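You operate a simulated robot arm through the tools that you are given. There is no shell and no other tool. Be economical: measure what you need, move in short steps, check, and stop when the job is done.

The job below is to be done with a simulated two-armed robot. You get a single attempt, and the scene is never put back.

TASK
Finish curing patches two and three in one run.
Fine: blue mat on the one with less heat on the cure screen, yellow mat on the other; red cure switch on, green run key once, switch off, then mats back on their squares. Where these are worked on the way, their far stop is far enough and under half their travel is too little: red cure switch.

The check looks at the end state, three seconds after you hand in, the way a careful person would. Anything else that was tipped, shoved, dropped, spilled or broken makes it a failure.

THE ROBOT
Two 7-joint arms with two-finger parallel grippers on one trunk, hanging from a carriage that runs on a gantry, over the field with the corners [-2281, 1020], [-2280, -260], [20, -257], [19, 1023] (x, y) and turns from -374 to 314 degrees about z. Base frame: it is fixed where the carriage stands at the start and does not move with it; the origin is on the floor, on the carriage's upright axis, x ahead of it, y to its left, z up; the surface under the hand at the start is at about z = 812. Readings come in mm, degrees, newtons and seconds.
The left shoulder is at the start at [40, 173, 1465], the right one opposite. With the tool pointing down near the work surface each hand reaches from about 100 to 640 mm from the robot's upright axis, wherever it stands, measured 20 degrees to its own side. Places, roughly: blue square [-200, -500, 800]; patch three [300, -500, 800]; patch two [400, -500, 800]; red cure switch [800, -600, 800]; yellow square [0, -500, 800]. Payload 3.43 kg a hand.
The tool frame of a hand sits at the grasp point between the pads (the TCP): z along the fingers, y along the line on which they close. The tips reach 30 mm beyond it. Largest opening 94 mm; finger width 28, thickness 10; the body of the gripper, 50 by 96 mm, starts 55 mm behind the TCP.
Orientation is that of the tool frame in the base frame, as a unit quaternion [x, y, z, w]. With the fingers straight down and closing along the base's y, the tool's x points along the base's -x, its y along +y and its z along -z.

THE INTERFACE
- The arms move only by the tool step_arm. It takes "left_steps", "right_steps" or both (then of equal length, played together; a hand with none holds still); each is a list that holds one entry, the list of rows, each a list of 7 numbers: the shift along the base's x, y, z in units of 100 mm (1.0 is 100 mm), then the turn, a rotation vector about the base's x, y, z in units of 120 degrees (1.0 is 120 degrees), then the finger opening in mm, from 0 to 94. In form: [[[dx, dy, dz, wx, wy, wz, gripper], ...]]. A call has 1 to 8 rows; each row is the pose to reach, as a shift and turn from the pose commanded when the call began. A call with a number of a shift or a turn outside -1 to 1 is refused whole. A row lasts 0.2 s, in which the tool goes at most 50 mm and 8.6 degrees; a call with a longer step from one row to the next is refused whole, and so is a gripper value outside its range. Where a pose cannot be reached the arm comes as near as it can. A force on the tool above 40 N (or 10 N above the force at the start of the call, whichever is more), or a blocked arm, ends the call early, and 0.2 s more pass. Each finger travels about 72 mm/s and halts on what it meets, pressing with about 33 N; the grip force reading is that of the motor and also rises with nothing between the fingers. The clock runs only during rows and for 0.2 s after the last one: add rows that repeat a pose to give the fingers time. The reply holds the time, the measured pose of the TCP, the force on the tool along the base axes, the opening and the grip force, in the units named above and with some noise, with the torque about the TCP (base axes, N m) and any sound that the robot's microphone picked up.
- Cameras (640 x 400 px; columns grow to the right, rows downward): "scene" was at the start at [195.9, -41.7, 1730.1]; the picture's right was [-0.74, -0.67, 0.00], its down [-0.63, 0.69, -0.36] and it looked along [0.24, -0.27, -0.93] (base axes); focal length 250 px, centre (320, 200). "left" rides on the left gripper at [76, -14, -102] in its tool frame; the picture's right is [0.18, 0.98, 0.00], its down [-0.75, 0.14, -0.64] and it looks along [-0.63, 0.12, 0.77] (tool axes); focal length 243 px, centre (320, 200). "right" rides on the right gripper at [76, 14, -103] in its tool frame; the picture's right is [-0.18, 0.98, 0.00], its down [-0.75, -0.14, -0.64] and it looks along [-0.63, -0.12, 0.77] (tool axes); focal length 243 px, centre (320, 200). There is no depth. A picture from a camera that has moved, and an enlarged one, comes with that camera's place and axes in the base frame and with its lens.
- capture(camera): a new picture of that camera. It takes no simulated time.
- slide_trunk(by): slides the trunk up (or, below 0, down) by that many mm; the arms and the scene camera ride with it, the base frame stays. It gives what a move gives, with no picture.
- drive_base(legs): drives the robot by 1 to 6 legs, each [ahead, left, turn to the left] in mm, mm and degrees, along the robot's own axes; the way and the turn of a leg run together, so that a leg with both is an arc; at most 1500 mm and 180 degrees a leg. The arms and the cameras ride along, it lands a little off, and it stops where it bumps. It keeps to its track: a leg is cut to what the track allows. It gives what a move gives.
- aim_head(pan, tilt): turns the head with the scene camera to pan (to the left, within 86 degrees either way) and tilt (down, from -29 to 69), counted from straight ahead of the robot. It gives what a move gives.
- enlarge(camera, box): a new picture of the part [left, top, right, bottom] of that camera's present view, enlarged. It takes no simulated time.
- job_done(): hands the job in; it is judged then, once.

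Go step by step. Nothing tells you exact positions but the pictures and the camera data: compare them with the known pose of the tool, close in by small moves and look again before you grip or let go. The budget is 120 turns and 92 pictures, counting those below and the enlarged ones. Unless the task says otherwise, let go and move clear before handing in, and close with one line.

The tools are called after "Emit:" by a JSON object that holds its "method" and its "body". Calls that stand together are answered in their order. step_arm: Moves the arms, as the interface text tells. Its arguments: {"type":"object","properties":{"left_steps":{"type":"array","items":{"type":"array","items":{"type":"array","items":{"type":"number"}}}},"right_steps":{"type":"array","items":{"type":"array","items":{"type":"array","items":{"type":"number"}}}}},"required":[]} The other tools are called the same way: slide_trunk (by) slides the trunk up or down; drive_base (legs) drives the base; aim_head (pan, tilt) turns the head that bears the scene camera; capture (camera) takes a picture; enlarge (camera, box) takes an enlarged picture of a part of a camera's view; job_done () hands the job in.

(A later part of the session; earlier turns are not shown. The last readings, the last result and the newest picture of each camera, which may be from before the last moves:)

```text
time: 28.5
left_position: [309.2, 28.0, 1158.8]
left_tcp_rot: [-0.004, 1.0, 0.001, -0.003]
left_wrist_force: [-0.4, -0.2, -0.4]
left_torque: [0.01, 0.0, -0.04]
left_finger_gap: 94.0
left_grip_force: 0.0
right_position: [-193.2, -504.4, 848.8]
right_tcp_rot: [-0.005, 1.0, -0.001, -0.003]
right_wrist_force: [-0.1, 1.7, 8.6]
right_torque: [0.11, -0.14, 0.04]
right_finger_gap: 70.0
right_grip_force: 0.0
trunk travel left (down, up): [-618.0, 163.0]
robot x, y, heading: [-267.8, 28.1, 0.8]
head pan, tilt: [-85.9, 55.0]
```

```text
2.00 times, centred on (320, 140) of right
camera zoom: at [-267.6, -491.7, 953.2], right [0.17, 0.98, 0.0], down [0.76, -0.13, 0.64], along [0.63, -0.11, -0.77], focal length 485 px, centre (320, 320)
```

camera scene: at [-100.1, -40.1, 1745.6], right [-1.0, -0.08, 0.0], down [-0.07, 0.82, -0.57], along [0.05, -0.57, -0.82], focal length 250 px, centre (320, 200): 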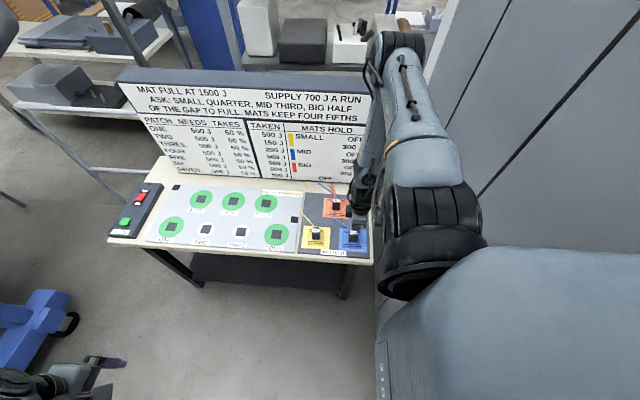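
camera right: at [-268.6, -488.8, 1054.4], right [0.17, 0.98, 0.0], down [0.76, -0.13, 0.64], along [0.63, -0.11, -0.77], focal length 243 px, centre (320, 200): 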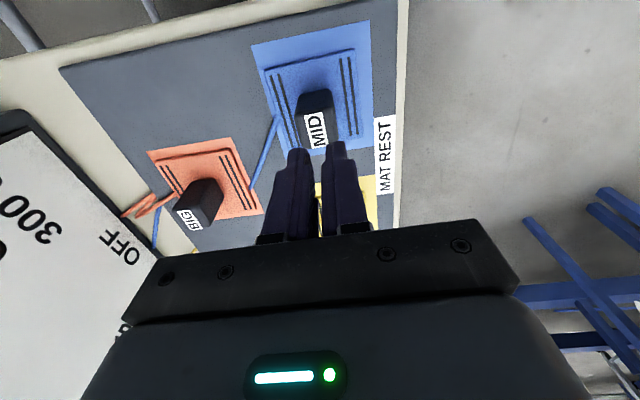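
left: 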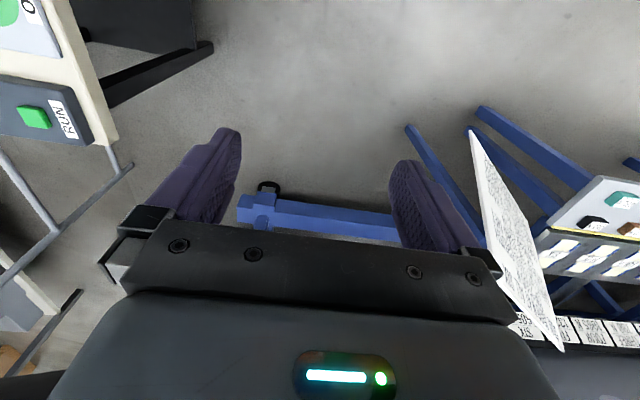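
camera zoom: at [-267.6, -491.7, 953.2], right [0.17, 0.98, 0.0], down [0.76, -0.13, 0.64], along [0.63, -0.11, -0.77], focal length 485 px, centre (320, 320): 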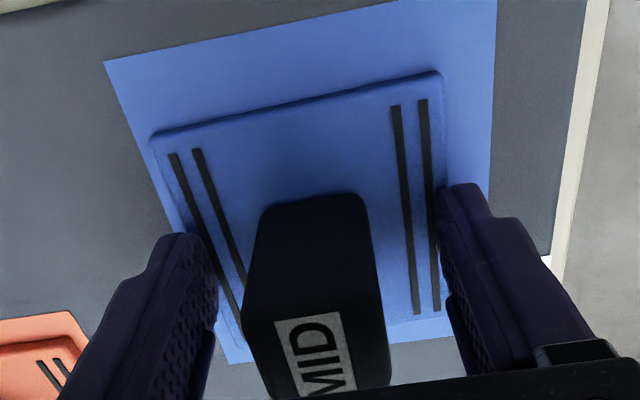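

Emit:
{"method": "step_arm", "body": {"right_steps": [[[0, -0.01, 0.03, 0, 0, 0, 50], [0, -0.01, 0.03, 0, 0, 0, 20], [0, -0.01, 0.03, 0, 0, 0, 5], [0, -0.01, 0.03, 0, 0, 0, 0], [0, -0.01, 0.03, 0, 0, 0, 0], [0, -0.01, 0.03, 0, 0, 0, 0]]]}}

Emit:
{"method": "step_arm", "body": {"right_steps": [[[0, 0, 0.06, 0, 0, 0, 0], [0, 0, 0.12, 0, 0, 0, 0], [0, 0, 0.18, 0, 0, 0, 0], [0, 0, 0.24, 0, 0, 0, 0], [0, 0, 0.3, 0, 0, 0, 0]]]}}

Emit:
{"method": "capture", "body": {"camera": "right"}}

```text
time: 29.9
left_position: [309.4, 27.7, 1159.1]
left_tcp_rot: [-0.005, 1.0, 0.001, -0.002]
left_wrist_force: [-0.4, -0.3, 1.1]
left_torque: [0.04, -0.04, -0.02]
left_finger_gap: 93.9
left_grip_force: 0.0
right_position: [-192.5, -505.6, 851.6]
right_tcp_rot: [-0.005, 1.0, -0.001, -0.003]
right_wrist_force: [0.1, -0.5, -0.1]
right_torque: [-0.03, 0.06, -0.01]
right_finger_gap: 36.1
right_grip_force: 32.8
trunk travel left (down, up): [-618.0, 163.0]
robot x, y, heading: [-265.5, 31.9, 0.8]
head pan, tilt: [-85.9, 55.0]
```

```text
time: 31.1
left_position: [308.1, 26.7, 1159.6]
left_tcp_rot: [-0.006, 1.0, 0.0, -0.004]
left_wrist_force: [-0.2, 0.3, -0.1]
left_torque: [-0.01, 0.02, 0.02]
left_finger_gap: 94.0
left_grip_force: 0.1
right_position: [-191.9, -505.9, 882.1]
right_tcp_rot: [-0.005, 1.0, 0.0, -0.003]
right_wrist_force: [-0.2, 0.5, -1.7]
right_torque: [0.01, 0.05, -0.01]
right_finger_gap: 36.1
right_grip_force: 32.7
trunk travel left (down, up): [-618.0, 163.0]
robot x, y, heading: [-262.7, 30.8, 0.6]
head pan, tilt: [-85.9, 55.0]
```

```text
56 pictures are left
camera right: at [-267.0, -493.0, 985.9], right [0.17, 0.98, 0.0], down [0.76, -0.13, 0.64], along [0.63, -0.11, -0.77], focal length 243 px, centre (320, 200)
```

right: 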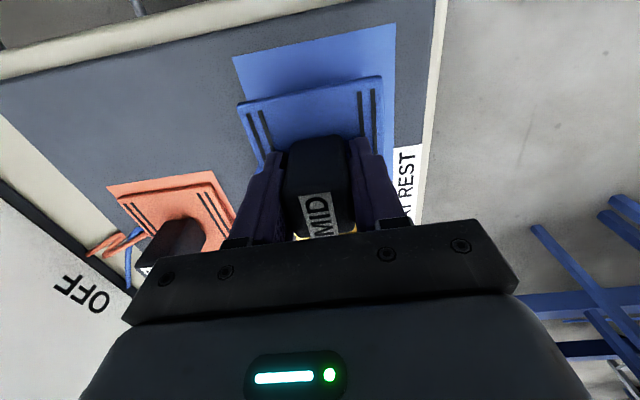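

Holding the blue mat now (home TCP: -192.5, -505.6, 851.6). I'll lift and drive to the patches.

Emit:
{"method": "step_arm", "body": {"right_steps": [[[0, 0, 0.2, 0, 0, 0, 0], [0, 0, 0.4, 0, 0, 0, 0], [0, 0, 0.6, 0, 0, 0, 0], [0, 0, 0.85, 0, 0, 0, 0], [0.05, 0, 0.85, 0, 0, 0, 0]]]}}

Emit:
{"method": "drive_base", "body": {"legs": [[280, -50, 0]]}}

Emit:
{"method": "capture", "body": {"camera": "scene"}}

Emit:
{"method": "capture", "body": {"camera": "right"}}

```text
time: 32.3
left_position: [309.1, 26.7, 1159.1]
left_tcp_rot: [-0.005, 1.0, 0.001, -0.002]
left_wrist_force: [-1.9, -0.4, -0.1]
left_torque: [0.01, 0.03, 0.01]
left_finger_gap: 93.9
left_grip_force: 0.1
right_position: [-186.6, -506.0, 967.7]
right_tcp_rot: [-0.005, 1.0, 0.0, -0.004]
right_wrist_force: [-0.4, 0.1, -1.9]
right_torque: [0.03, 0.0, -0.02]
right_finger_gap: 35.9
right_grip_force: 32.7
trunk travel left (down, up): [-618.0, 163.0]
robot x, y, heading: [-265.3, 31.5, 0.8]
head pan, tilt: [-85.9, 55.0]
```

```text
time: 34.2
left_position: [586.3, -19.1, 1160.4]
left_tcp_rot: [-0.004, 1.0, 0.001, -0.003]
left_wrist_force: [-0.3, -0.2, 1.2]
left_torque: [0.01, -0.02, 0.0]
left_finger_gap: 94.0
left_grip_force: 0.0
right_position: [90.6, -552.6, 966.3]
right_tcp_rot: [-0.004, 1.0, -0.001, -0.002]
right_wrist_force: [-0.1, 0.0, -2.4]
right_torque: [0.0, -0.01, 0.03]
right_finger_gap: 36.0
right_grip_force: 33.0
trunk travel left (down, up): [-618.0, 163.0]
robot x, y, heading: [12.8, -15.2, 0.4]
head pan, tilt: [-85.9, 55.0]
```

```text
55 pictures are left
camera scene: at [177.4, -86.0, 1745.6], right [-1.0, -0.08, 0.0], down [-0.07, 0.82, -0.57], along [0.05, -0.57, -0.82], focal length 250 px, centre (320, 200)
```

scene: 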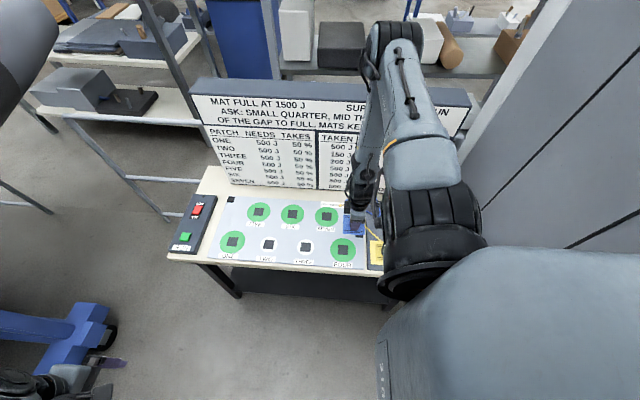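

```text
54 pictures are left
camera right: at [15.9, -539.1, 1071.0], right [0.18, 0.98, 0.0], down [0.76, -0.13, 0.64], along [0.63, -0.11, -0.77], focal length 243 px, centre (320, 200)
```

right: 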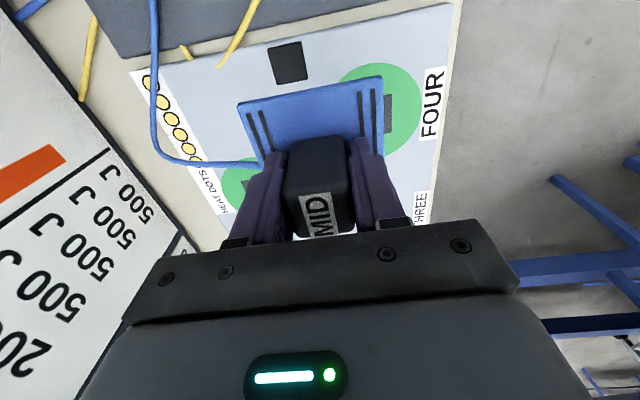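

Carrying well; the cord follows. TWO is at about (420, -500), THREE about (274, -499). Moving the blue mat over TWO.

Emit:
{"method": "step_arm", "body": {"right_steps": [[[0.35, 0.15, 0, 0, 0, 0, 0], [0.7, 0.3, 0, 0, 0, 0, 0], [1, 0.4, 0, 0, 0, 0, 0]]]}}

Emit:
{"method": "step_arm", "body": {"right_steps": [[[0.35, 0.05, 0, 0, 0, 0, 0], [0.7, 0.1, 0, 0, 0, 0, 0], [1, 0.13, 0, 0, 0, 0, 0]]]}}

Emit:
{"method": "step_arm", "body": {"right_steps": [[[0.35, 0, 0, 0, 0, 0, 0], [0.7, 0, 0, 0, 0, 0, 0], [0.95, 0, 0, 0, 0, 0, 0]]]}}

Emit:
{"method": "capture", "body": {"camera": "right"}}

Emit:
{"method": "capture", "body": {"camera": "scene"}}

```text
time: 35.0
left_position: [585.8, -18.0, 1158.6]
left_tcp_rot: [-0.004, 1.0, 0.001, -0.003]
left_wrist_force: [-0.3, 0.5, -0.6]
left_torque: [0.01, 0.01, 0.04]
left_finger_gap: 93.9
left_grip_force: 0.1
right_position: [189.8, -511.5, 966.1]
right_tcp_rot: [-0.004, 1.0, 0.0, -0.003]
right_wrist_force: [-0.2, 0.8, -1.4]
right_torque: [0.0, 0.0, -0.03]
right_finger_gap: 35.9
right_grip_force: 33.2
trunk travel left (down, up): [-618.0, 163.0]
robot x, y, heading: [12.5, -14.5, 0.3]
head pan, tilt: [-85.9, 55.0]
```

```text
time: 35.9
left_position: [586.3, -18.8, 1160.2]
left_tcp_rot: [-0.005, 1.0, 0.001, -0.003]
left_wrist_force: [-0.1, 0.8, -0.4]
left_torque: [0.01, 0.0, -0.01]
left_finger_gap: 94.2
left_grip_force: 0.1
right_position: [289.2, -499.1, 965.7]
right_tcp_rot: [-0.004, 1.0, 0.0, -0.003]
right_wrist_force: [0.0, -0.6, -2.1]
right_torque: [0.01, -0.02, 0.03]
right_finger_gap: 36.3
right_grip_force: 32.7
trunk travel left (down, up): [-618.0, 163.0]
robot x, y, heading: [17.1, -13.3, 0.7]
head pan, tilt: [-85.9, 55.0]
```

```text
time: 36.6
left_position: [587.0, -19.0, 1158.7]
left_tcp_rot: [-0.005, 1.0, 0.001, -0.003]
left_wrist_force: [-0.3, -0.2, 0.3]
left_torque: [0.02, -0.01, 0.0]
left_finger_gap: 93.9
left_grip_force: 0.0
right_position: [383.3, -500.2, 965.2]
right_tcp_rot: [-0.005, 1.0, 0.0, -0.004]
right_wrist_force: [0.7, 0.2, -1.6]
right_torque: [0.01, -0.02, 0.02]
right_finger_gap: 36.0
right_grip_force: 32.9
trunk travel left (down, up): [-618.0, 163.0]
robot x, y, heading: [15.0, -15.0, 0.6]
head pan, tilt: [-85.9, 55.0]
```

```text
53 pictures are left
camera right: at [309.8, -485.9, 1070.3], right [0.17, 0.98, 0.0], down [0.76, -0.13, 0.64], along [0.63, -0.11, -0.77], focal length 243 px, centre (320, 200)
```

right: 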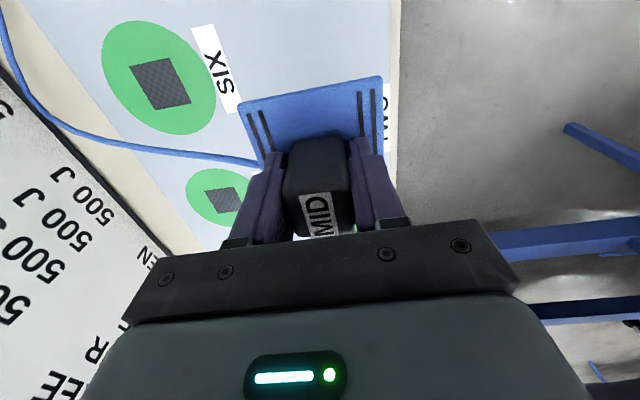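

```text
52 pictures are left
camera scene: at [177.3, -85.9, 1745.6], right [-1.0, -0.08, 0.0], down [-0.07, 0.82, -0.57], along [0.05, -0.57, -0.82], focal length 250 px, centre (320, 200)
```

scene: 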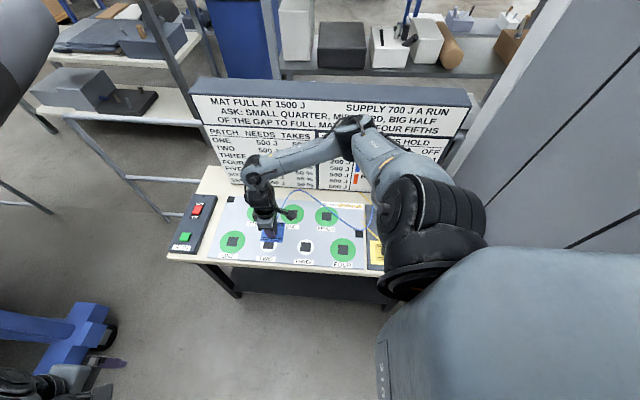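

Emit:
{"method": "step_arm", "body": {"right_steps": [[[0.2, 0, -0.2, 0, 0, 0, 0], [0.37, 0, -0.5, 0, 0, 0, 0], [0.37, 0, -0.8, 0, 0, 0, 0], [0.37, 0, -0.85, 0, 0, 0, 0]]]}}

Emit:
{"method": "enlarge", "body": {"camera": "scene", "box": [210, 180, 370, 280]}}

Emit:
{"method": "capture", "body": {"camera": "right"}}

```text
time: 37.6
left_position: [586.8, -17.8, 1160.0]
left_tcp_rot: [-0.004, 1.0, 0.0, -0.002]
left_wrist_force: [0.5, 0.1, 0.8]
left_torque: [0.0, -0.01, -0.01]
left_finger_gap: 93.9
left_grip_force: 0.1
right_position: [423.5, -498.1, 881.3]
right_tcp_rot: [-0.004, 1.0, -0.001, -0.003]
right_wrist_force: [0.3, -0.9, -1.0]
right_torque: [0.0, -0.02, -0.01]
right_finger_gap: 35.9
right_grip_force: 32.7
trunk travel left (down, up): [-618.0, 163.0]
robot x, y, heading: [10.5, -16.5, 0.6]
head pan, tilt: [-85.9, 55.0]
```

```text
4.00 times, centred on (290, 230) of scene
camera zoom: at [177.2, -86.0, 1745.6], right [-1.0, -0.08, 0.0], down [-0.07, 0.82, -0.57], along [0.05, -0.57, -0.82], focal length 1000 px, centre (440, 80)
```

zoom: 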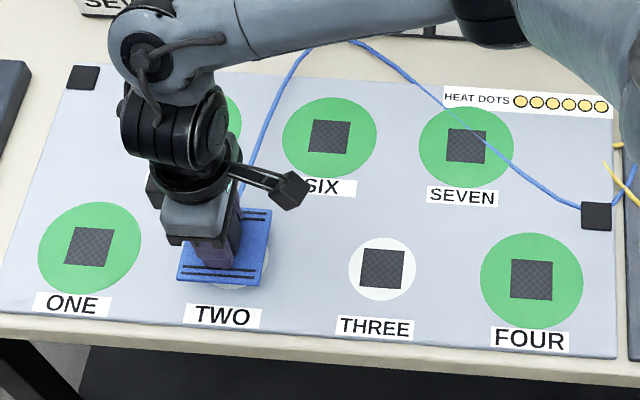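

```text
50 pictures are left
camera right: at [348.8, -486.0, 986.0], right [0.18, 0.98, 0.0], down [0.76, -0.13, 0.64], along [0.63, -0.11, -0.77], focal length 243 px, centre (320, 200)
```

right: 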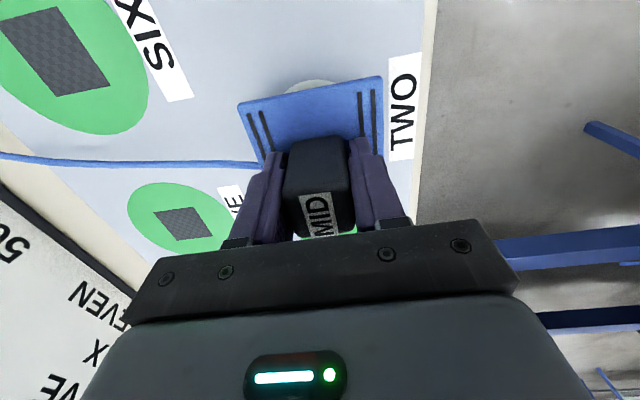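

The mat needs about 7 mm toward -x to centre on TWO. Adjusting and lowering to contact.

Emit:
{"method": "step_arm", "body": {"right_steps": [[[-0.07, -0.02, -0.05, 0, 0, 0, 0], [-0.07, -0.02, -0.15, 0, 0, 0, 0], [-0.07, -0.02, -0.25, 0, 0, 0, 0], [-0.07, -0.02, -0.28, 0, 0, 0, 0]]]}}

Emit:
{"method": "enlarge", "body": {"camera": "scene", "box": [210, 180, 370, 280]}}

Emit:
{"method": "capture", "body": {"camera": "right"}}

```text
time: 38.6
left_position: [586.1, -18.8, 1157.9]
left_tcp_rot: [-0.005, 1.0, 0.001, -0.003]
left_wrist_force: [-0.8, -0.4, -0.5]
left_torque: [0.0, 0.02, 0.01]
left_finger_gap: 94.1
left_grip_force: 0.0
right_position: [414.5, -502.3, 854.0]
right_tcp_rot: [-0.005, 1.0, 0.0, -0.002]
right_wrist_force: [-0.2, 0.3, -1.4]
right_torque: [0.02, -0.01, -0.01]
right_finger_gap: 36.0
right_grip_force: 33.0
trunk travel left (down, up): [-618.0, 163.0]
robot x, y, heading: [13.8, -16.7, 0.5]
head pan, tilt: [-85.9, 55.0]
```

```text
4.00 times, centred on (290, 230) of scene
camera zoom: at [177.1, -86.0, 1745.6], right [-1.0, -0.08, 0.0], down [-0.07, 0.82, -0.57], along [0.05, -0.57, -0.82], focal length 1000 px, centre (440, 80)
```

zoom: 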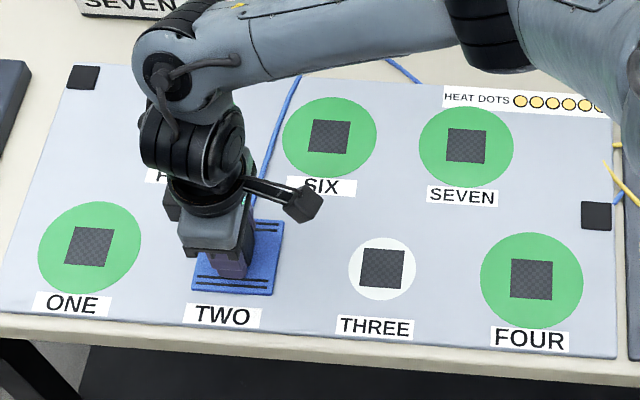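

```text
48 pictures are left
camera right: at [340.5, -488.3, 958.3], right [0.18, 0.98, 0.0], down [0.76, -0.13, 0.64], along [0.63, -0.11, -0.77], focal length 243 px, centre (320, 200)
```

right: 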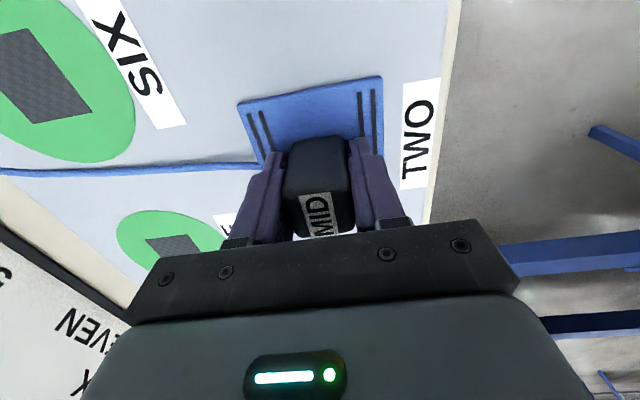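

Centred on TWO. Lowering the last few mm and releasing.

Emit:
{"method": "step_arm", "body": {"right_steps": [[[0.02, 0, -0.02, 0, 0, 0, 0], [0.02, 0, -0.04, 0, 0, 0, 0]]]}}

Emit:
{"method": "step_arm", "body": {"right_steps": [[[0, 0, 0, 0, 0, 0, 40], [0, 0, 0, 0, 0, 0, 60], [0, 0, 0.1, 0, 0, 0, 70], [0, 0, 0.4, 0, 0, 0, 70], [0, 0, 0.8, 0, 0, 0, 70], [0, 0, 1, 0, 0, 0, 70]]]}}

Emit:
{"method": "capture", "body": {"camera": "right"}}

```text
time: 39.2
left_position: [585.6, -19.8, 1160.0]
left_tcp_rot: [-0.004, 1.0, 0.0, -0.003]
left_wrist_force: [-0.7, 0.6, 0.1]
left_torque: [0.0, 0.0, 0.0]
left_finger_gap: 94.0
left_grip_force: 0.0
right_position: [415.8, -502.1, 852.1]
right_tcp_rot: [-0.006, 1.0, 0.0, -0.003]
right_wrist_force: [-13.8, 9.4, 35.0]
right_torque: [-0.02, -0.01, -0.09]
right_finger_gap: 36.2
right_grip_force: 32.7
trunk travel left (down, up): [-618.0, 163.0]
robot x, y, heading: [11.4, -11.0, 0.6]
head pan, tilt: [-85.9, 55.0]
```

```text
time: 40.6
left_position: [585.8, -18.8, 1159.7]
left_tcp_rot: [-0.005, 1.0, 0.0, -0.003]
left_wrist_force: [0.5, 0.0, -0.2]
left_torque: [0.01, -0.01, 0.01]
left_finger_gap: 94.0
left_grip_force: 0.0
right_position: [417.5, -502.3, 951.0]
right_tcp_rot: [-0.004, 1.0, 0.0, -0.003]
right_wrist_force: [-0.7, 0.3, -0.7]
right_torque: [-0.01, 0.05, 0.0]
right_finger_gap: 69.9
right_grip_force: 0.0
trunk travel left (down, up): [-618.0, 163.0]
robot x, y, heading: [14.6, -15.2, 0.5]
head pan, tilt: [-85.9, 55.0]
```

```text
47 pictures are left
camera right: at [342.6, -488.3, 1054.7], right [0.17, 0.98, 0.0], down [0.76, -0.13, 0.64], along [0.63, -0.11, -0.77], focal length 243 px, centre (320, 200)
```

right: 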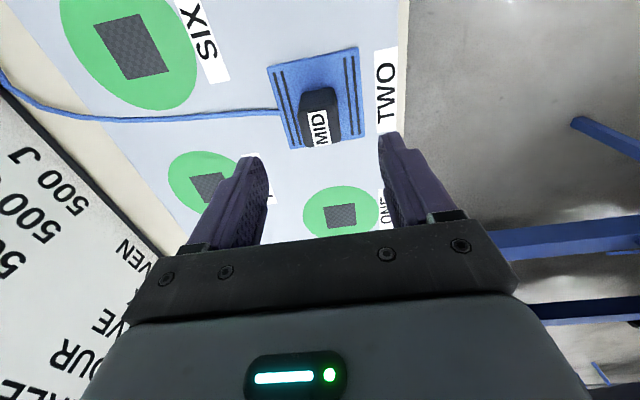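

Blue is on TWO. Now back for the yellow mat.

Emit:
{"method": "drive_base", "body": {"legs": [[-220, 0, 0]]}}

Emit:
{"method": "step_arm", "body": {"right_steps": [[[-0.4, 0, 0.2, 0, 0, 0, 76], [-0.8, 0, 0.2, 0, 0, 0, 76], [-1, 0, 0.2, 0, 0, 0, 76]]]}}

Emit:
{"method": "step_arm", "body": {"right_steps": [[[-0.4, 0, 0, 0, 0, 0, 76], [-0.8, 0, 0, 0, 0, 0, 76], [-1, 0, 0, 0, 0, 0, 76]]]}}

Emit:
{"method": "capture", "body": {"camera": "right"}}

```text
time: 42.3
left_position: [365.7, -19.8, 1158.7]
left_tcp_rot: [-0.005, 1.0, 0.001, -0.003]
left_wrist_force: [0.0, 1.1, -0.8]
left_torque: [-0.01, 0.01, 0.03]
left_finger_gap: 93.9
left_grip_force: 0.0
right_position: [196.9, -503.8, 950.1]
right_tcp_rot: [-0.005, 1.0, 0.0, -0.003]
right_wrist_force: [0.0, -0.4, -0.4]
right_torque: [-0.01, 0.01, 0.01]
right_finger_gap: 69.9
right_grip_force: 0.0
trunk travel left (down, up): [-618.0, 163.0]
robot x, y, heading: [-207.0, -18.8, 0.5]
head pan, tilt: [-85.9, 55.0]
```

```text
time: 43.1
left_position: [365.7, -20.0, 1159.2]
left_tcp_rot: [-0.005, 1.0, 0.0, -0.002]
left_wrist_force: [0.4, -1.0, 0.6]
left_torque: [0.0, 0.03, -0.02]
left_finger_gap: 93.9
left_grip_force: 0.1
right_position: [96.9, -501.7, 971.5]
right_tcp_rot: [-0.005, 1.0, 0.0, -0.003]
right_wrist_force: [0.0, -0.1, 0.9]
right_torque: [0.02, 0.0, 0.03]
right_finger_gap: 76.0
right_grip_force: 0.1
trunk travel left (down, up): [-618.0, 163.0]
robot x, y, heading: [-208.5, -16.5, 0.9]
head pan, tilt: [-85.9, 55.0]
```

```text
time: 43.9
left_position: [365.4, -21.0, 1158.2]
left_tcp_rot: [-0.005, 1.0, 0.001, -0.003]
left_wrist_force: [1.0, -0.4, 0.3]
left_torque: [-0.02, -0.01, 0.0]
left_finger_gap: 94.2
left_grip_force: 0.0
right_position: [-3.0, -502.1, 970.6]
right_tcp_rot: [-0.005, 1.0, 0.0, -0.004]
right_wrist_force: [-1.2, 0.9, 0.2]
right_torque: [0.03, -0.03, -0.02]
right_finger_gap: 76.0
right_grip_force: 0.0
trunk travel left (down, up): [-618.0, 163.0]
robot x, y, heading: [-208.7, -21.4, 0.7]
head pan, tilt: [-85.9, 55.0]
```

```text
46 pictures are left
camera right: at [-77.7, -489.1, 1075.1], right [0.17, 0.98, 0.0], down [0.76, -0.13, 0.64], along [0.63, -0.11, -0.77], focal length 243 px, centre (320, 200)
```

right: 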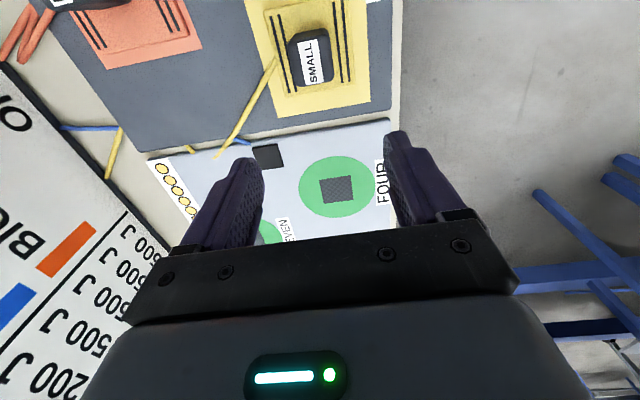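

Emit:
{"method": "step_arm", "body": {"right_steps": [[[-0.2, -0.01, 0, 0, 0, 0, 72], [-0.4, -0.01, 0, 0, 0, 0, 72], [-0.4, -0.01, -0.35, 0, 0, 0, 72], [-0.4, -0.01, -0.35, 0, 0, 0, 72]]]}}

Emit:
{"method": "capture", "body": {"camera": "right"}}

```text
time: 44.9
left_position: [365.7, -20.3, 1159.5]
left_tcp_rot: [-0.005, 1.0, 0.001, -0.003]
left_wrist_force: [-0.2, -0.7, -0.1]
left_torque: [0.02, -0.01, 0.03]
left_finger_gap: 93.6
left_grip_force: 0.2
right_position: [-43.7, -507.1, 936.0]
right_tcp_rot: [-0.005, 1.0, 0.0, -0.003]
right_wrist_force: [-0.6, 0.8, 0.4]
right_torque: [0.0, 0.02, -0.02]
right_finger_gap: 72.1
right_grip_force: 0.1
trunk travel left (down, up): [-618.0, 163.0]
robot x, y, heading: [-205.6, -18.4, 0.8]
head pan, tilt: [-85.9, 55.0]
```

```text
45 pictures are left
camera right: at [-117.4, -492.4, 1041.0], right [0.17, 0.98, 0.0], down [0.76, -0.13, 0.64], along [0.63, -0.11, -0.77], focal length 243 px, centre (320, 200)
```

right: 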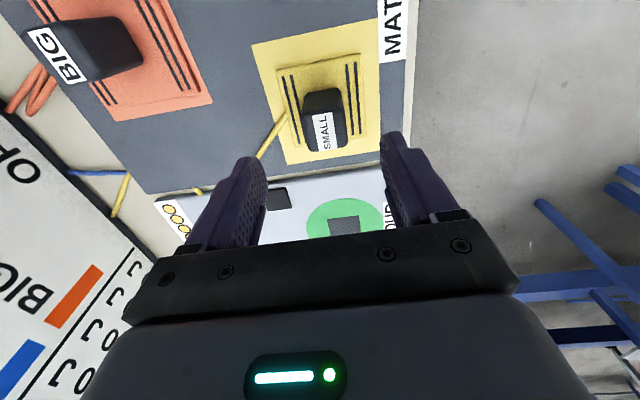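

Aligned like the blue one was. Descend and grip.

Emit:
{"method": "step_arm", "body": {"right_steps": [[[0, 0, -0.35, 0, 0, 0, 70], [0, 0, -0.65, 0, 0, 0, 70], [0, 0, -0.8, 0, 0, 0, 70], [0, 0, -0.84, 0, 0, 0, 70], [0, 0, -0.84, 0, 0, 0, 70]]]}}

Emit:
{"method": "step_arm", "body": {"right_steps": [[[0, 0, 0, 0, 0, 0, 50], [0, 0, 0, 0, 0, 0, 20], [0, 0, 0, 0, 0, 0, 5], [0, 0, 0, 0, 0, 0, 0], [0, 0, 0, 0, 0, 0, 0], [0, 0, 0, 0, 0, 0, 0]]]}}

Emit:
{"method": "step_arm", "body": {"right_steps": [[[0, 0, 0.06, 0, 0, 0, 0], [0, 0, 0.12, 0, 0, 0, 0], [0, 0, 0.18, 0, 0, 0, 0], [0, 0, 0.24, 0, 0, 0, 0], [0, 0, 0.4, 0, 0, 0, 0], [0, 0, 0.7, 0, 0, 0, 0], [0, 0, 1.0, 0, 0, 0, 0]]]}}

Emit:
{"method": "capture", "body": {"camera": "right"}}

```text
time: 46.1
left_position: [365.6, -20.8, 1159.1]
left_tcp_rot: [-0.005, 1.0, 0.0, -0.002]
left_wrist_force: [-0.1, -0.6, -0.3]
left_torque: [0.02, -0.03, -0.01]
left_finger_gap: 93.9
left_grip_force: 0.2
right_position: [-41.9, -503.9, 852.7]
right_tcp_rot: [-0.006, 1.0, 0.0, -0.003]
right_wrist_force: [-0.1, 0.3, -0.3]
right_torque: [0.01, 0.01, 0.02]
right_finger_gap: 69.8
right_grip_force: 0.0
trunk travel left (down, up): [-618.0, 163.0]
robot x, y, heading: [-207.6, -13.4, 0.9]
head pan, tilt: [-85.9, 55.0]
```

```text
time: 47.5
left_position: [365.9, -20.1, 1157.9]
left_tcp_rot: [-0.005, 1.0, 0.001, -0.003]
left_wrist_force: [-0.2, 0.3, -0.2]
left_torque: [-0.01, 0.01, 0.01]
left_finger_gap: 93.9
left_grip_force: 0.0
right_position: [-42.0, -503.9, 853.2]
right_tcp_rot: [-0.005, 1.0, 0.0, -0.003]
right_wrist_force: [-1.0, 1.9, 2.1]
right_torque: [0.03, 0.02, 0.02]
right_finger_gap: 36.1
right_grip_force: 33.3
trunk travel left (down, up): [-618.0, 163.0]
robot x, y, heading: [-211.3, -15.8, 0.5]
head pan, tilt: [-85.9, 55.0]
```

```text
time: 49.1
left_position: [365.4, -20.7, 1158.2]
left_tcp_rot: [-0.005, 1.0, 0.001, -0.002]
left_wrist_force: [0.0, -1.1, -0.7]
left_torque: [0.0, 0.0, 0.0]
left_finger_gap: 93.8
left_grip_force: 0.0
right_position: [-42.2, -504.6, 951.2]
right_tcp_rot: [-0.005, 1.0, 0.001, -0.003]
right_wrist_force: [0.5, -0.8, -1.7]
right_torque: [-0.02, 0.0, 0.01]
right_finger_gap: 36.1
right_grip_force: 32.3
trunk travel left (down, up): [-618.0, 163.0]
robot x, y, heading: [-213.7, -21.2, 0.5]
head pan, tilt: [-85.9, 55.0]
```

```text
44 pictures are left
camera right: at [-116.9, -490.8, 1055.5], right [0.17, 0.98, 0.0], down [0.76, -0.13, 0.64], along [0.63, -0.11, -0.77], focal length 243 px, centre (320, 200)
```

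right: 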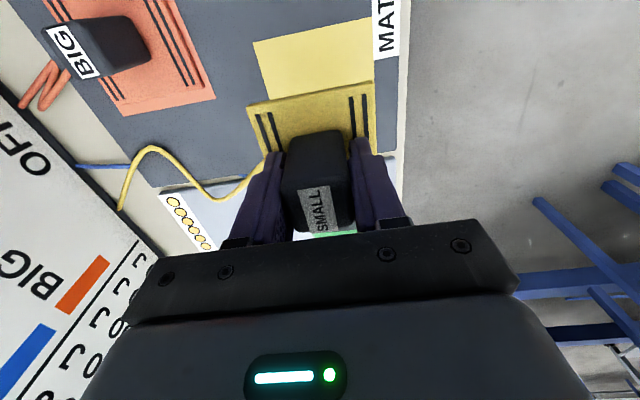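

Holding yellow (home TCP -42, -504, 852.7). Driving it to THREE.

Emit:
{"method": "drive_base", "body": {"legs": [[218, 0, 0]]}}

Emit:
{"method": "step_arm", "body": {"right_steps": [[[0.35, 0.02, 0, 0, 0, 0, 0], [0.7, 0.02, 0, 0, 0, 0, 0], [0.94, 0.02, -0.3, 0, 0, 0, 0], [0.94, 0.02, -0.65, 0, 0, 0, 0], [0.94, 0.02, -0.65, 0, 0, 0, 0]]]}}

Emit:
{"method": "enlarge", "body": {"camera": "scene", "box": [210, 180, 370, 280]}}

Emit:
{"method": "capture", "body": {"camera": "right"}}

```text
time: 50.8
left_position: [585.3, -15.7, 1159.9]
left_tcp_rot: [-0.007, 1.0, 0.001, -0.003]
left_wrist_force: [0.6, 0.1, 0.6]
left_torque: [0.02, 0.03, 0.0]
left_finger_gap: 94.0
left_grip_force: 0.0
right_position: [179.2, -501.4, 951.3]
right_tcp_rot: [-0.007, 1.0, 0.0, -0.003]
right_wrist_force: [-0.3, -0.2, -1.1]
right_torque: [-0.01, -0.02, -0.03]
right_finger_gap: 36.1
right_grip_force: 32.9
trunk travel left (down, up): [-618.0, 163.0]
robot x, y, heading: [9.6, -14.9, 0.8]
head pan, tilt: [-85.9, 55.0]
```

```text
time: 52.0
left_position: [583.9, -14.3, 1159.3]
left_tcp_rot: [-0.007, 1.0, 0.001, -0.002]
left_wrist_force: [-0.5, 0.6, -0.4]
left_torque: [-0.02, -0.01, 0.01]
left_finger_gap: 94.0
left_grip_force: 0.0
right_position: [273.5, -501.7, 885.1]
right_tcp_rot: [-0.007, 1.0, 0.0, -0.004]
right_wrist_force: [0.4, 0.3, -1.2]
right_torque: [0.0, 0.01, -0.04]
right_finger_gap: 35.9
right_grip_force: 33.2
trunk travel left (down, up): [-618.0, 163.0]
robot x, y, heading: [11.8, -12.7, 0.7]
head pan, tilt: [-85.9, 55.0]
```

```text
4.00 times, centred on (290, 230) of scene
camera zoom: at [175.7, -84.9, 1745.6], right [-1.0, -0.09, 0.0], down [-0.07, 0.82, -0.57], along [0.05, -0.57, -0.82], focal length 1000 px, centre (440, 80)
```

zoom: 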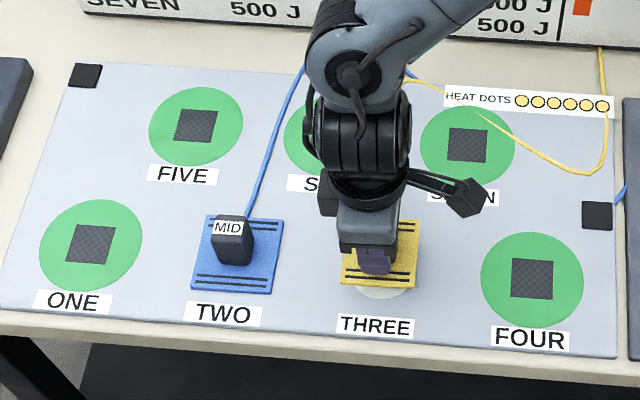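

```text
42 pictures are left
camera right: at [198.0, -488.2, 989.9], right [0.17, 0.99, 0.0], down [0.76, -0.13, 0.64], along [0.63, -0.11, -0.77], focal length 243 px, centre (320, 200)
```

right: 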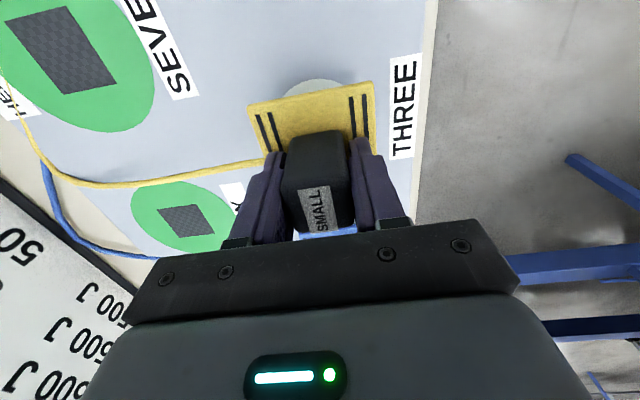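

Emit:
{"method": "step_arm", "body": {"right_steps": [[[0, 0.01, -0.1, 0, 0, 0, 0], [0, 0.01, -0.2, 0, 0, 0, 0], [0, 0.01, -0.28, 0, 0, 0, 0], [0, 0.01, -0.31, 0, 0, 0, 0]]]}}

Emit:
{"method": "enlarge", "body": {"camera": "scene", "box": [210, 180, 370, 280]}}

Emit:
{"method": "enlarge", "body": {"camera": "right", "box": [220, 30, 420, 155]}}

```text
time: 53.0
left_position: [584.3, -16.4, 1159.0]
left_tcp_rot: [-0.007, 1.0, 0.001, -0.002]
left_wrist_force: [0.3, -0.7, 0.4]
left_torque: [-0.01, 0.0, 0.0]
left_finger_gap: 94.1
left_grip_force: 0.1
right_position: [271.7, -498.6, 854.2]
right_tcp_rot: [-0.006, 1.0, 0.0, -0.002]
right_wrist_force: [0.0, 1.2, -2.0]
right_torque: [0.02, -0.02, 0.01]
right_finger_gap: 35.6
right_grip_force: 33.0
trunk travel left (down, up): [-618.0, 163.0]
robot x, y, heading: [8.0, -17.5, 0.9]
head pan, tilt: [-85.9, 55.0]
```

```text
4.00 times, centred on (290, 230) of scene
camera zoom: at [175.7, -84.8, 1745.6], right [-1.0, -0.09, 0.0], down [-0.07, 0.82, -0.57], along [0.05, -0.57, -0.82], focal length 1000 px, centre (440, 80)
```

zoom: 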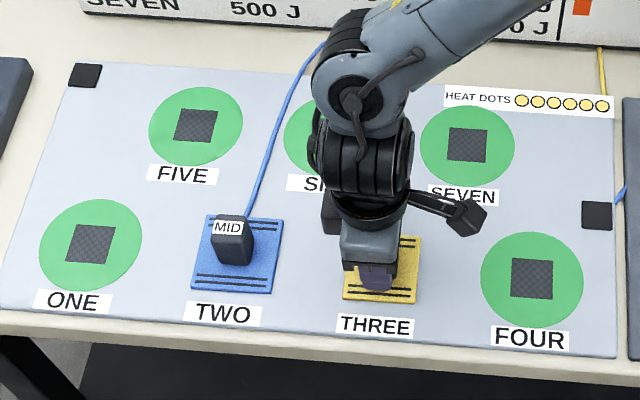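

```text
3.20 times, centred on (320, 92) of right
camera zoom: at [197.4, -485.3, 959.0], right [0.17, 0.99, 0.0], down [0.76, -0.13, 0.64], along [0.63, -0.11, -0.77], focal length 776 px, centre (320, 544)
```

zoom: 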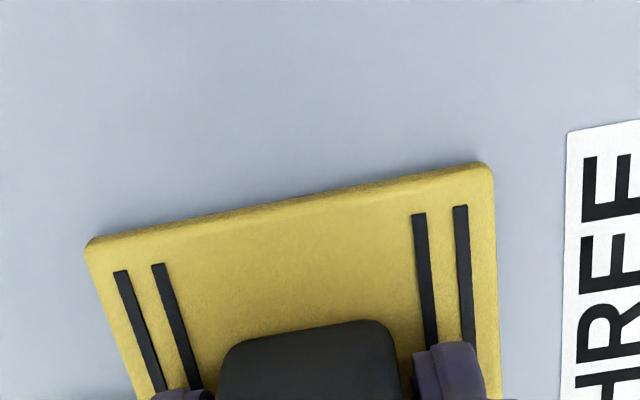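

Centred on THREE with no white showing. Releasing.

Emit:
{"method": "step_arm", "body": {"right_steps": [[[0, 0, -0.01, 0, 0, 0, 0], [0, 0, -0.01, 0, 0, 0, 40], [0, 0, -0.01, 0, 0, 0, 60], [0, 0, 0.1, 0, 0, 0, 70], [0, 0, 0.4, 0, 0, 0, 70], [0, 0, 0.8, 0, 0, 0, 70], [0, 0, 1, 0, 0, 0, 70]]]}}

Emit:
{"method": "enlarge", "body": {"camera": "scene", "box": [160, 150, 320, 260]}}

Emit:
{"method": "enlarge", "body": {"camera": "right", "box": [200, 0, 440, 240]}}

```text
time: 54.6
left_position: [585.2, -16.2, 1159.2]
left_tcp_rot: [-0.007, 1.0, 0.001, -0.003]
left_wrist_force: [0.4, 0.5, 0.3]
left_torque: [-0.02, 0.0, 0.01]
left_finger_gap: 94.2
left_grip_force: 0.0
right_position: [272.0, -499.2, 955.0]
right_tcp_rot: [-0.006, 1.0, -0.001, -0.004]
right_wrist_force: [0.4, -0.6, -0.4]
right_torque: [0.01, -0.02, -0.01]
right_finger_gap: 70.2
right_grip_force: 0.1
trunk travel left (down, up): [-618.0, 163.0]
robot x, y, heading: [12.8, -15.1, 0.9]
head pan, tilt: [-85.9, 55.0]
```

```text
3.64 times, centred on (240, 205) of scene
camera zoom: at [175.7, -84.9, 1745.5], right [-1.0, -0.09, 0.0], down [-0.07, 0.82, -0.57], along [0.05, -0.57, -0.82], focal length 910 px, centre (611, 182)
```

zoom: 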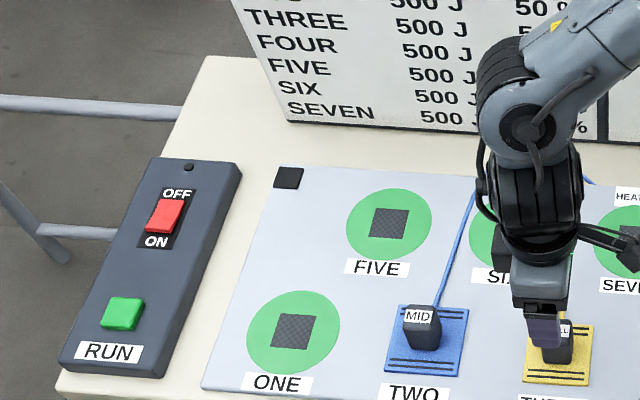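

```text
1.67 times, centred on (320, 120) of right
camera zoom: at [198.1, -486.1, 1059.4], right [0.17, 0.99, 0.0], down [0.76, -0.13, 0.64], along [0.63, -0.11, -0.77], focal length 404 px, centre (320, 333)
```

zoom: 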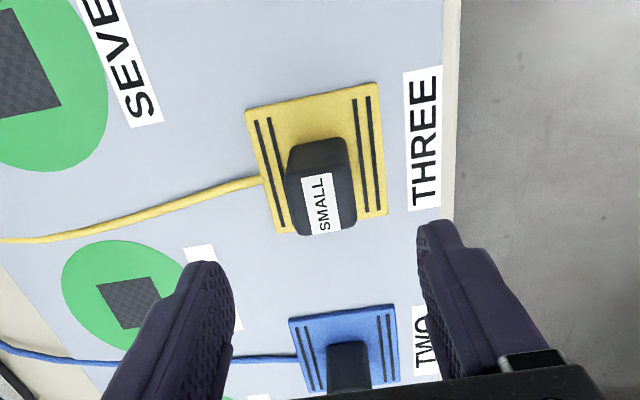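

Both mats lie centred. The control box has a red rocker (OFF far end, ON near end) and a green key at about (742, -482); I need more reach there, so I'll raise the hand, turn left and shift toward the bench, then lower the trunk.

Emit:
{"method": "step_arm", "body": {"right_steps": [[[0, 0, 0.4, 0, 0, 0, 40], [0, 0, 0.8, 0, 0, 0, 10], [0, 0, 1, 0, 0, 0, 0]]]}}

Emit:
{"method": "step_arm", "body": {"right_steps": [[[0, 0, 0.4, 0, 0, 0, 0], [0, 0, 0.8, 0, 0, 0, 0], [0, 0, 1, 0, 0, 0, 0]]]}}

Emit:
{"method": "drive_base", "body": {"legs": [[0, 0, 30], [-61, -120, 0]]}}

Emit:
{"method": "capture", "body": {"camera": "scene"}}

```text
time: 55.4
left_position: [584.4, -16.0, 1159.1]
left_tcp_rot: [-0.007, 1.0, 0.0, -0.003]
left_wrist_force: [-0.5, 0.1, 0.0]
left_torque: [0.0, 0.03, 0.01]
left_finger_gap: 93.9
left_grip_force: 0.1
right_position: [270.2, -499.1, 1057.1]
right_tcp_rot: [-0.006, 1.0, 0.0, -0.003]
right_wrist_force: [0.8, 0.3, 0.5]
right_torque: [0.01, 0.0, -0.02]
right_finger_gap: 0.0
right_grip_force: 32.8
trunk travel left (down, up): [-618.0, 163.0]
robot x, y, heading: [9.0, -15.7, 0.8]
head pan, tilt: [-85.9, 55.0]
```

```text
time: 56.2
left_position: [584.7, -15.2, 1159.0]
left_tcp_rot: [-0.007, 1.0, 0.001, -0.002]
left_wrist_force: [-0.3, -0.7, 0.1]
left_torque: [0.01, 0.0, 0.02]
left_finger_gap: 94.0
left_grip_force: 0.1
right_position: [270.8, -498.8, 1155.6]
right_tcp_rot: [-0.006, 1.0, 0.0, -0.003]
right_wrist_force: [0.1, 0.3, -0.1]
right_torque: [-0.02, -0.04, 0.01]
right_finger_gap: 0.1
right_grip_force: 33.3
trunk travel left (down, up): [-618.0, 163.0]
robot x, y, heading: [10.2, -18.7, 1.0]
head pan, tilt: [-85.9, 55.0]
```

```text
time: 59.0
left_position: [517.6, 132.6, 1159.7]
left_tcp_rot: [-0.261, 0.965, 0.001, -0.003]
left_wrist_force: [0.0, 0.2, -0.5]
left_torque: [0.0, -0.05, -0.01]
left_finger_gap: 94.3
left_grip_force: 0.0
right_position: [484.7, -440.8, 1155.6]
right_tcp_rot: [-0.262, 0.965, -0.001, -0.003]
right_wrist_force: [0.2, 0.5, -0.7]
right_torque: [0.03, -0.02, -0.01]
right_finger_gap: 0.1
right_grip_force: 33.2
trunk travel left (down, up): [-618.0, 163.0]
robot x, y, heading: [19.9, -147.6, 30.5]
head pan, tilt: [-85.9, 55.0]
```

```text
37 pictures are left
camera scene: at [196.6, -127.2, 1745.6], right [-0.82, -0.57, 0.0], down [-0.46, 0.68, -0.57], along [0.32, -0.47, -0.82], focal length 250 px, centre (320, 200)
```

scene: 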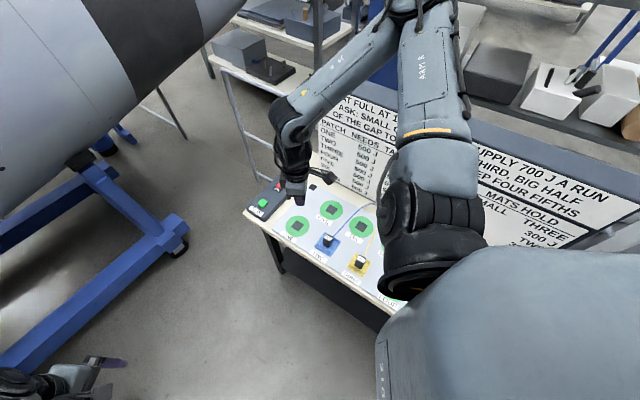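

Emit:
{"method": "slide_trunk", "body": {"by": -200}}

Emit:
{"method": "step_arm", "body": {"right_steps": [[[0.4, 0, 0, 0, 0, 0, 0], [0.8, 0, 0, 0, 0, 0, 0], [1, -0.1, 0, 0, 0, 0, 0]]]}}

Emit:
{"method": "step_arm", "body": {"right_steps": [[[0.4, -0.1, 0, 0, 0, 0, 0], [0.8, -0.2, 0, 0, 0, 0, 0], [0.9, -0.3, 0, 0, 0, 0, 0]]]}}

Emit:
{"method": "capture", "body": {"camera": "scene"}}

Emit:
{"method": "capture", "body": {"camera": "right"}}

```text
time: 61.1
left_position: [519.4, 133.7, 960.2]
left_tcp_rot: [-0.262, 0.965, 0.0, -0.003]
left_wrist_force: [0.6, -0.8, -0.4]
left_torque: [0.01, -0.01, -0.01]
left_finger_gap: 93.9
left_grip_force: 0.0
right_position: [484.8, -440.7, 955.4]
right_tcp_rot: [-0.262, 0.965, -0.001, -0.004]
right_wrist_force: [-1.0, -0.6, -1.0]
right_torque: [-0.03, -0.02, 0.02]
right_finger_gap: 0.0
right_grip_force: 33.0
trunk travel left (down, up): [-418.0, 363.0]
robot x, y, heading: [18.6, -147.2, 30.3]
head pan, tilt: [-85.9, 55.0]
```

```text
time: 62.0
left_position: [519.2, 135.1, 959.6]
left_tcp_rot: [-0.261, 0.965, 0.0, -0.002]
left_wrist_force: [0.0, -0.1, 0.1]
left_torque: [0.0, -0.02, -0.04]
left_finger_gap: 94.0
left_grip_force: 0.1
right_position: [584.9, -450.5, 954.0]
right_tcp_rot: [-0.262, 0.965, -0.002, -0.003]
right_wrist_force: [0.4, 0.3, -0.8]
right_torque: [0.0, 0.06, -0.04]
right_finger_gap: 0.0
right_grip_force: 32.8
trunk travel left (down, up): [-418.0, 363.0]
robot x, y, heading: [18.6, -147.2, 30.2]
head pan, tilt: [-85.9, 55.0]
```

```text
time: 62.8
left_position: [519.1, 133.4, 958.8]
left_tcp_rot: [-0.261, 0.965, -0.001, -0.003]
left_wrist_force: [0.2, -0.7, 0.0]
left_torque: [0.03, 0.03, 0.02]
left_finger_gap: 94.2
left_grip_force: 0.2
right_position: [675.5, -480.7, 955.6]
right_tcp_rot: [-0.262, 0.965, -0.002, -0.003]
right_wrist_force: [0.7, 0.6, -0.7]
right_torque: [0.03, 0.06, 0.0]
right_finger_gap: 0.0
right_grip_force: 33.0
trunk travel left (down, up): [-418.0, 363.0]
robot x, y, heading: [18.7, -149.4, 30.6]
head pan, tilt: [-85.9, 55.0]
```

```text
36 pictures are left
camera scene: at [197.0, -127.3, 1545.8], right [-0.82, -0.57, 0.0], down [-0.46, 0.68, -0.57], along [0.33, -0.47, -0.82], focal length 250 px, centre (320, 200)
```

scene: 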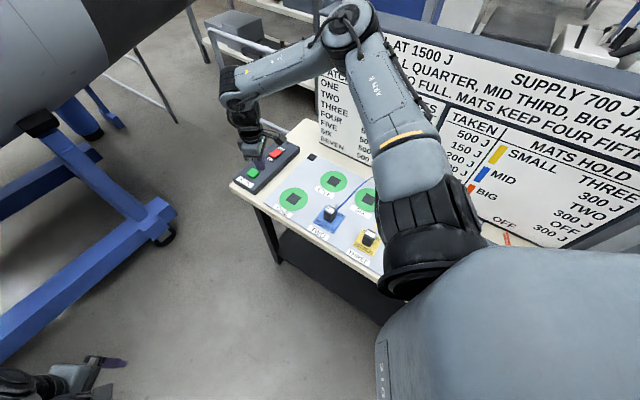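

```text
35 pictures are left
camera right: at [604.4, -506.8, 1060.2], right [-0.34, 0.94, 0.0], down [0.72, 0.26, 0.64], along [0.6, 0.21, -0.77], focal length 243 px, centre (320, 200)
```

right: 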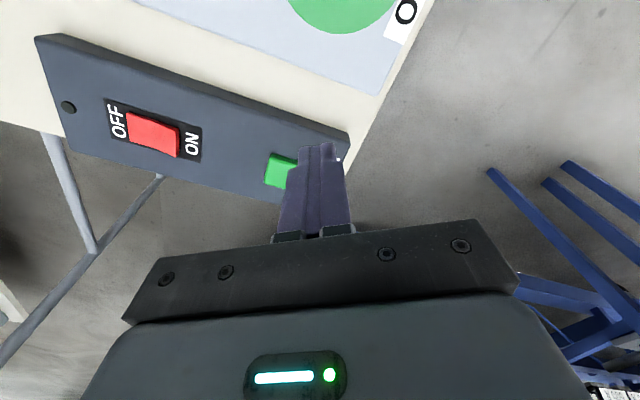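

Reach is good here. Rocker's ON end is at roughly (747, -603), green key at (750, -497). Moving the closed fingers above the ON end.

Emit:
{"method": "step_arm", "body": {"right_steps": [[[0.3, -0.35, 0, 0, 0, 0, 0], [0.5, -0.7, 0, 0, 0, 0, 0], [0.7, -1, 0, 0, 0, 0, 0]]]}}

Emit:
{"method": "step_arm", "body": {"right_steps": [[[0, -0.2, -0.2, 0, 0, 0, 0], [0, -0.2, -0.4, 0, 0, 0, 0], [0, -0.2, -0.4, 0, 0, 0, 0]]]}}

Emit:
{"method": "enlarge", "body": {"camera": "right", "box": [160, 20, 480, 240]}}

Emit:
{"method": "enlarge", "body": {"camera": "scene", "box": [200, 80, 340, 220]}}

```text
time: 63.5
left_position: [516.9, 133.1, 958.7]
left_tcp_rot: [-0.262, 0.965, 0.0, -0.003]
left_wrist_force: [-0.1, -0.1, 0.1]
left_torque: [0.0, 0.0, -0.02]
left_finger_gap: 93.8
left_grip_force: 0.0
right_position: [745.0, -581.3, 954.4]
right_tcp_rot: [-0.263, 0.965, -0.001, -0.002]
right_wrist_force: [-0.2, 0.6, 0.3]
right_torque: [0.0, 0.04, -0.02]
right_finger_gap: 0.1
right_grip_force: 33.0
trunk travel left (down, up): [-418.0, 363.0]
robot x, y, heading: [16.4, -148.4, 30.3]
head pan, tilt: [-85.9, 55.0]
```

```text
time: 64.3
left_position: [519.1, 133.5, 959.0]
left_tcp_rot: [-0.261, 0.965, 0.0, -0.003]
left_wrist_force: [-0.2, 0.2, 0.7]
left_torque: [0.0, -0.02, -0.01]
left_finger_gap: 93.9
left_grip_force: 0.0
right_position: [743.8, -602.5, 913.6]
right_tcp_rot: [-0.263, 0.965, 0.0, -0.002]
right_wrist_force: [0.2, -0.1, 0.3]
right_torque: [0.03, 0.01, 0.01]
right_finger_gap: 0.0
right_grip_force: 32.7
trunk travel left (down, up): [-418.0, 363.0]
robot x, y, heading: [20.4, -147.0, 30.5]
head pan, tilt: [-85.9, 55.0]
```

```text
1.82 times, centred on (320, 130) of right
camera zoom: at [671.7, -628.0, 1018.7], right [-0.34, 0.94, 0.0], down [0.72, 0.26, 0.64], along [0.6, 0.21, -0.77], focal length 441 px, centre (320, 327)
```

zoom: 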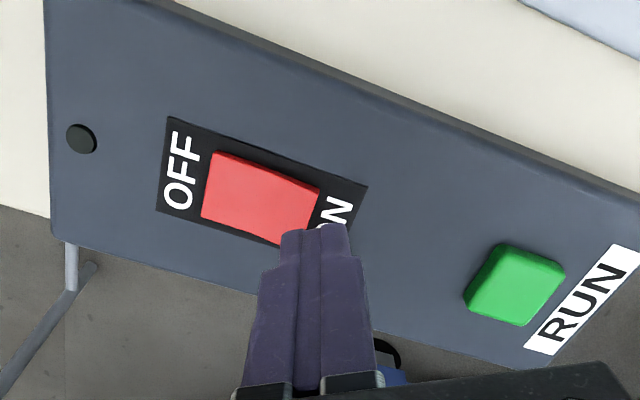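

```text
2.86 times, centred on (270, 150) of scene
camera zoom: at [196.6, -127.2, 1545.6], right [-0.82, -0.57, 0.0], down [-0.46, 0.68, -0.57], along [0.32, -0.47, -0.82], focal length 715 px, centre (463, 343)
```

zoom: 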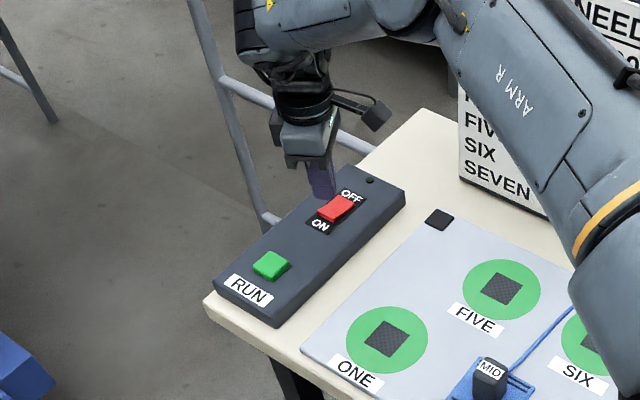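

I'll shift about 11 mm toward the OFF side to sit on the ON half and press slowly down.

Emit:
{"method": "step_arm", "body": {"right_steps": [[[0.04, -0.11, 0, 0, 0, 0, 0], [0.04, -0.11, -0.1, 0, 0, 0, 0], [0.04, -0.11, -0.15, 0, 0, 0, 0], [0.04, -0.11, -0.18, 0, 0, 0, 0]]]}}

Emit:
{"method": "enlarge", "body": {"camera": "right", "box": [200, 60, 440, 240]}}

```text
time: 65.3
left_position: [518.0, 134.2, 959.5]
left_tcp_rot: [-0.261, 0.965, 0.0, -0.003]
left_wrist_force: [-0.5, -0.2, 0.5]
left_torque: [-0.02, -0.01, -0.01]
left_finger_gap: 93.9
left_grip_force: 0.1
right_position: [744.5, -610.3, 904.6]
right_tcp_rot: [-0.262, 0.965, 0.001, -0.002]
right_wrist_force: [0.2, -0.7, -0.7]
right_torque: [-0.01, 0.02, 0.01]
right_finger_gap: 0.2
right_grip_force: 31.9
right hand out of reach, approached as far as the arm can: row 2, 3, 4
trunk travel left (down, up): [-418.0, 363.0]
robot x, y, heading: [20.8, -143.6, 30.2]
head pan, tilt: [-85.9, 55.0]
```

```text
2.22 times, centred on (320, 150) of right
camera zoom: at [671.6, -636.0, 1008.1], right [-0.34, 0.94, 0.0], down [0.72, 0.26, 0.64], along [0.6, 0.21, -0.77], focal length 539 px, centre (320, 311)
```

zoom: 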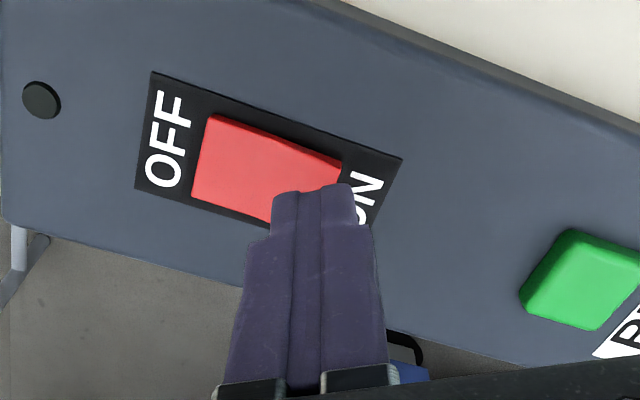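

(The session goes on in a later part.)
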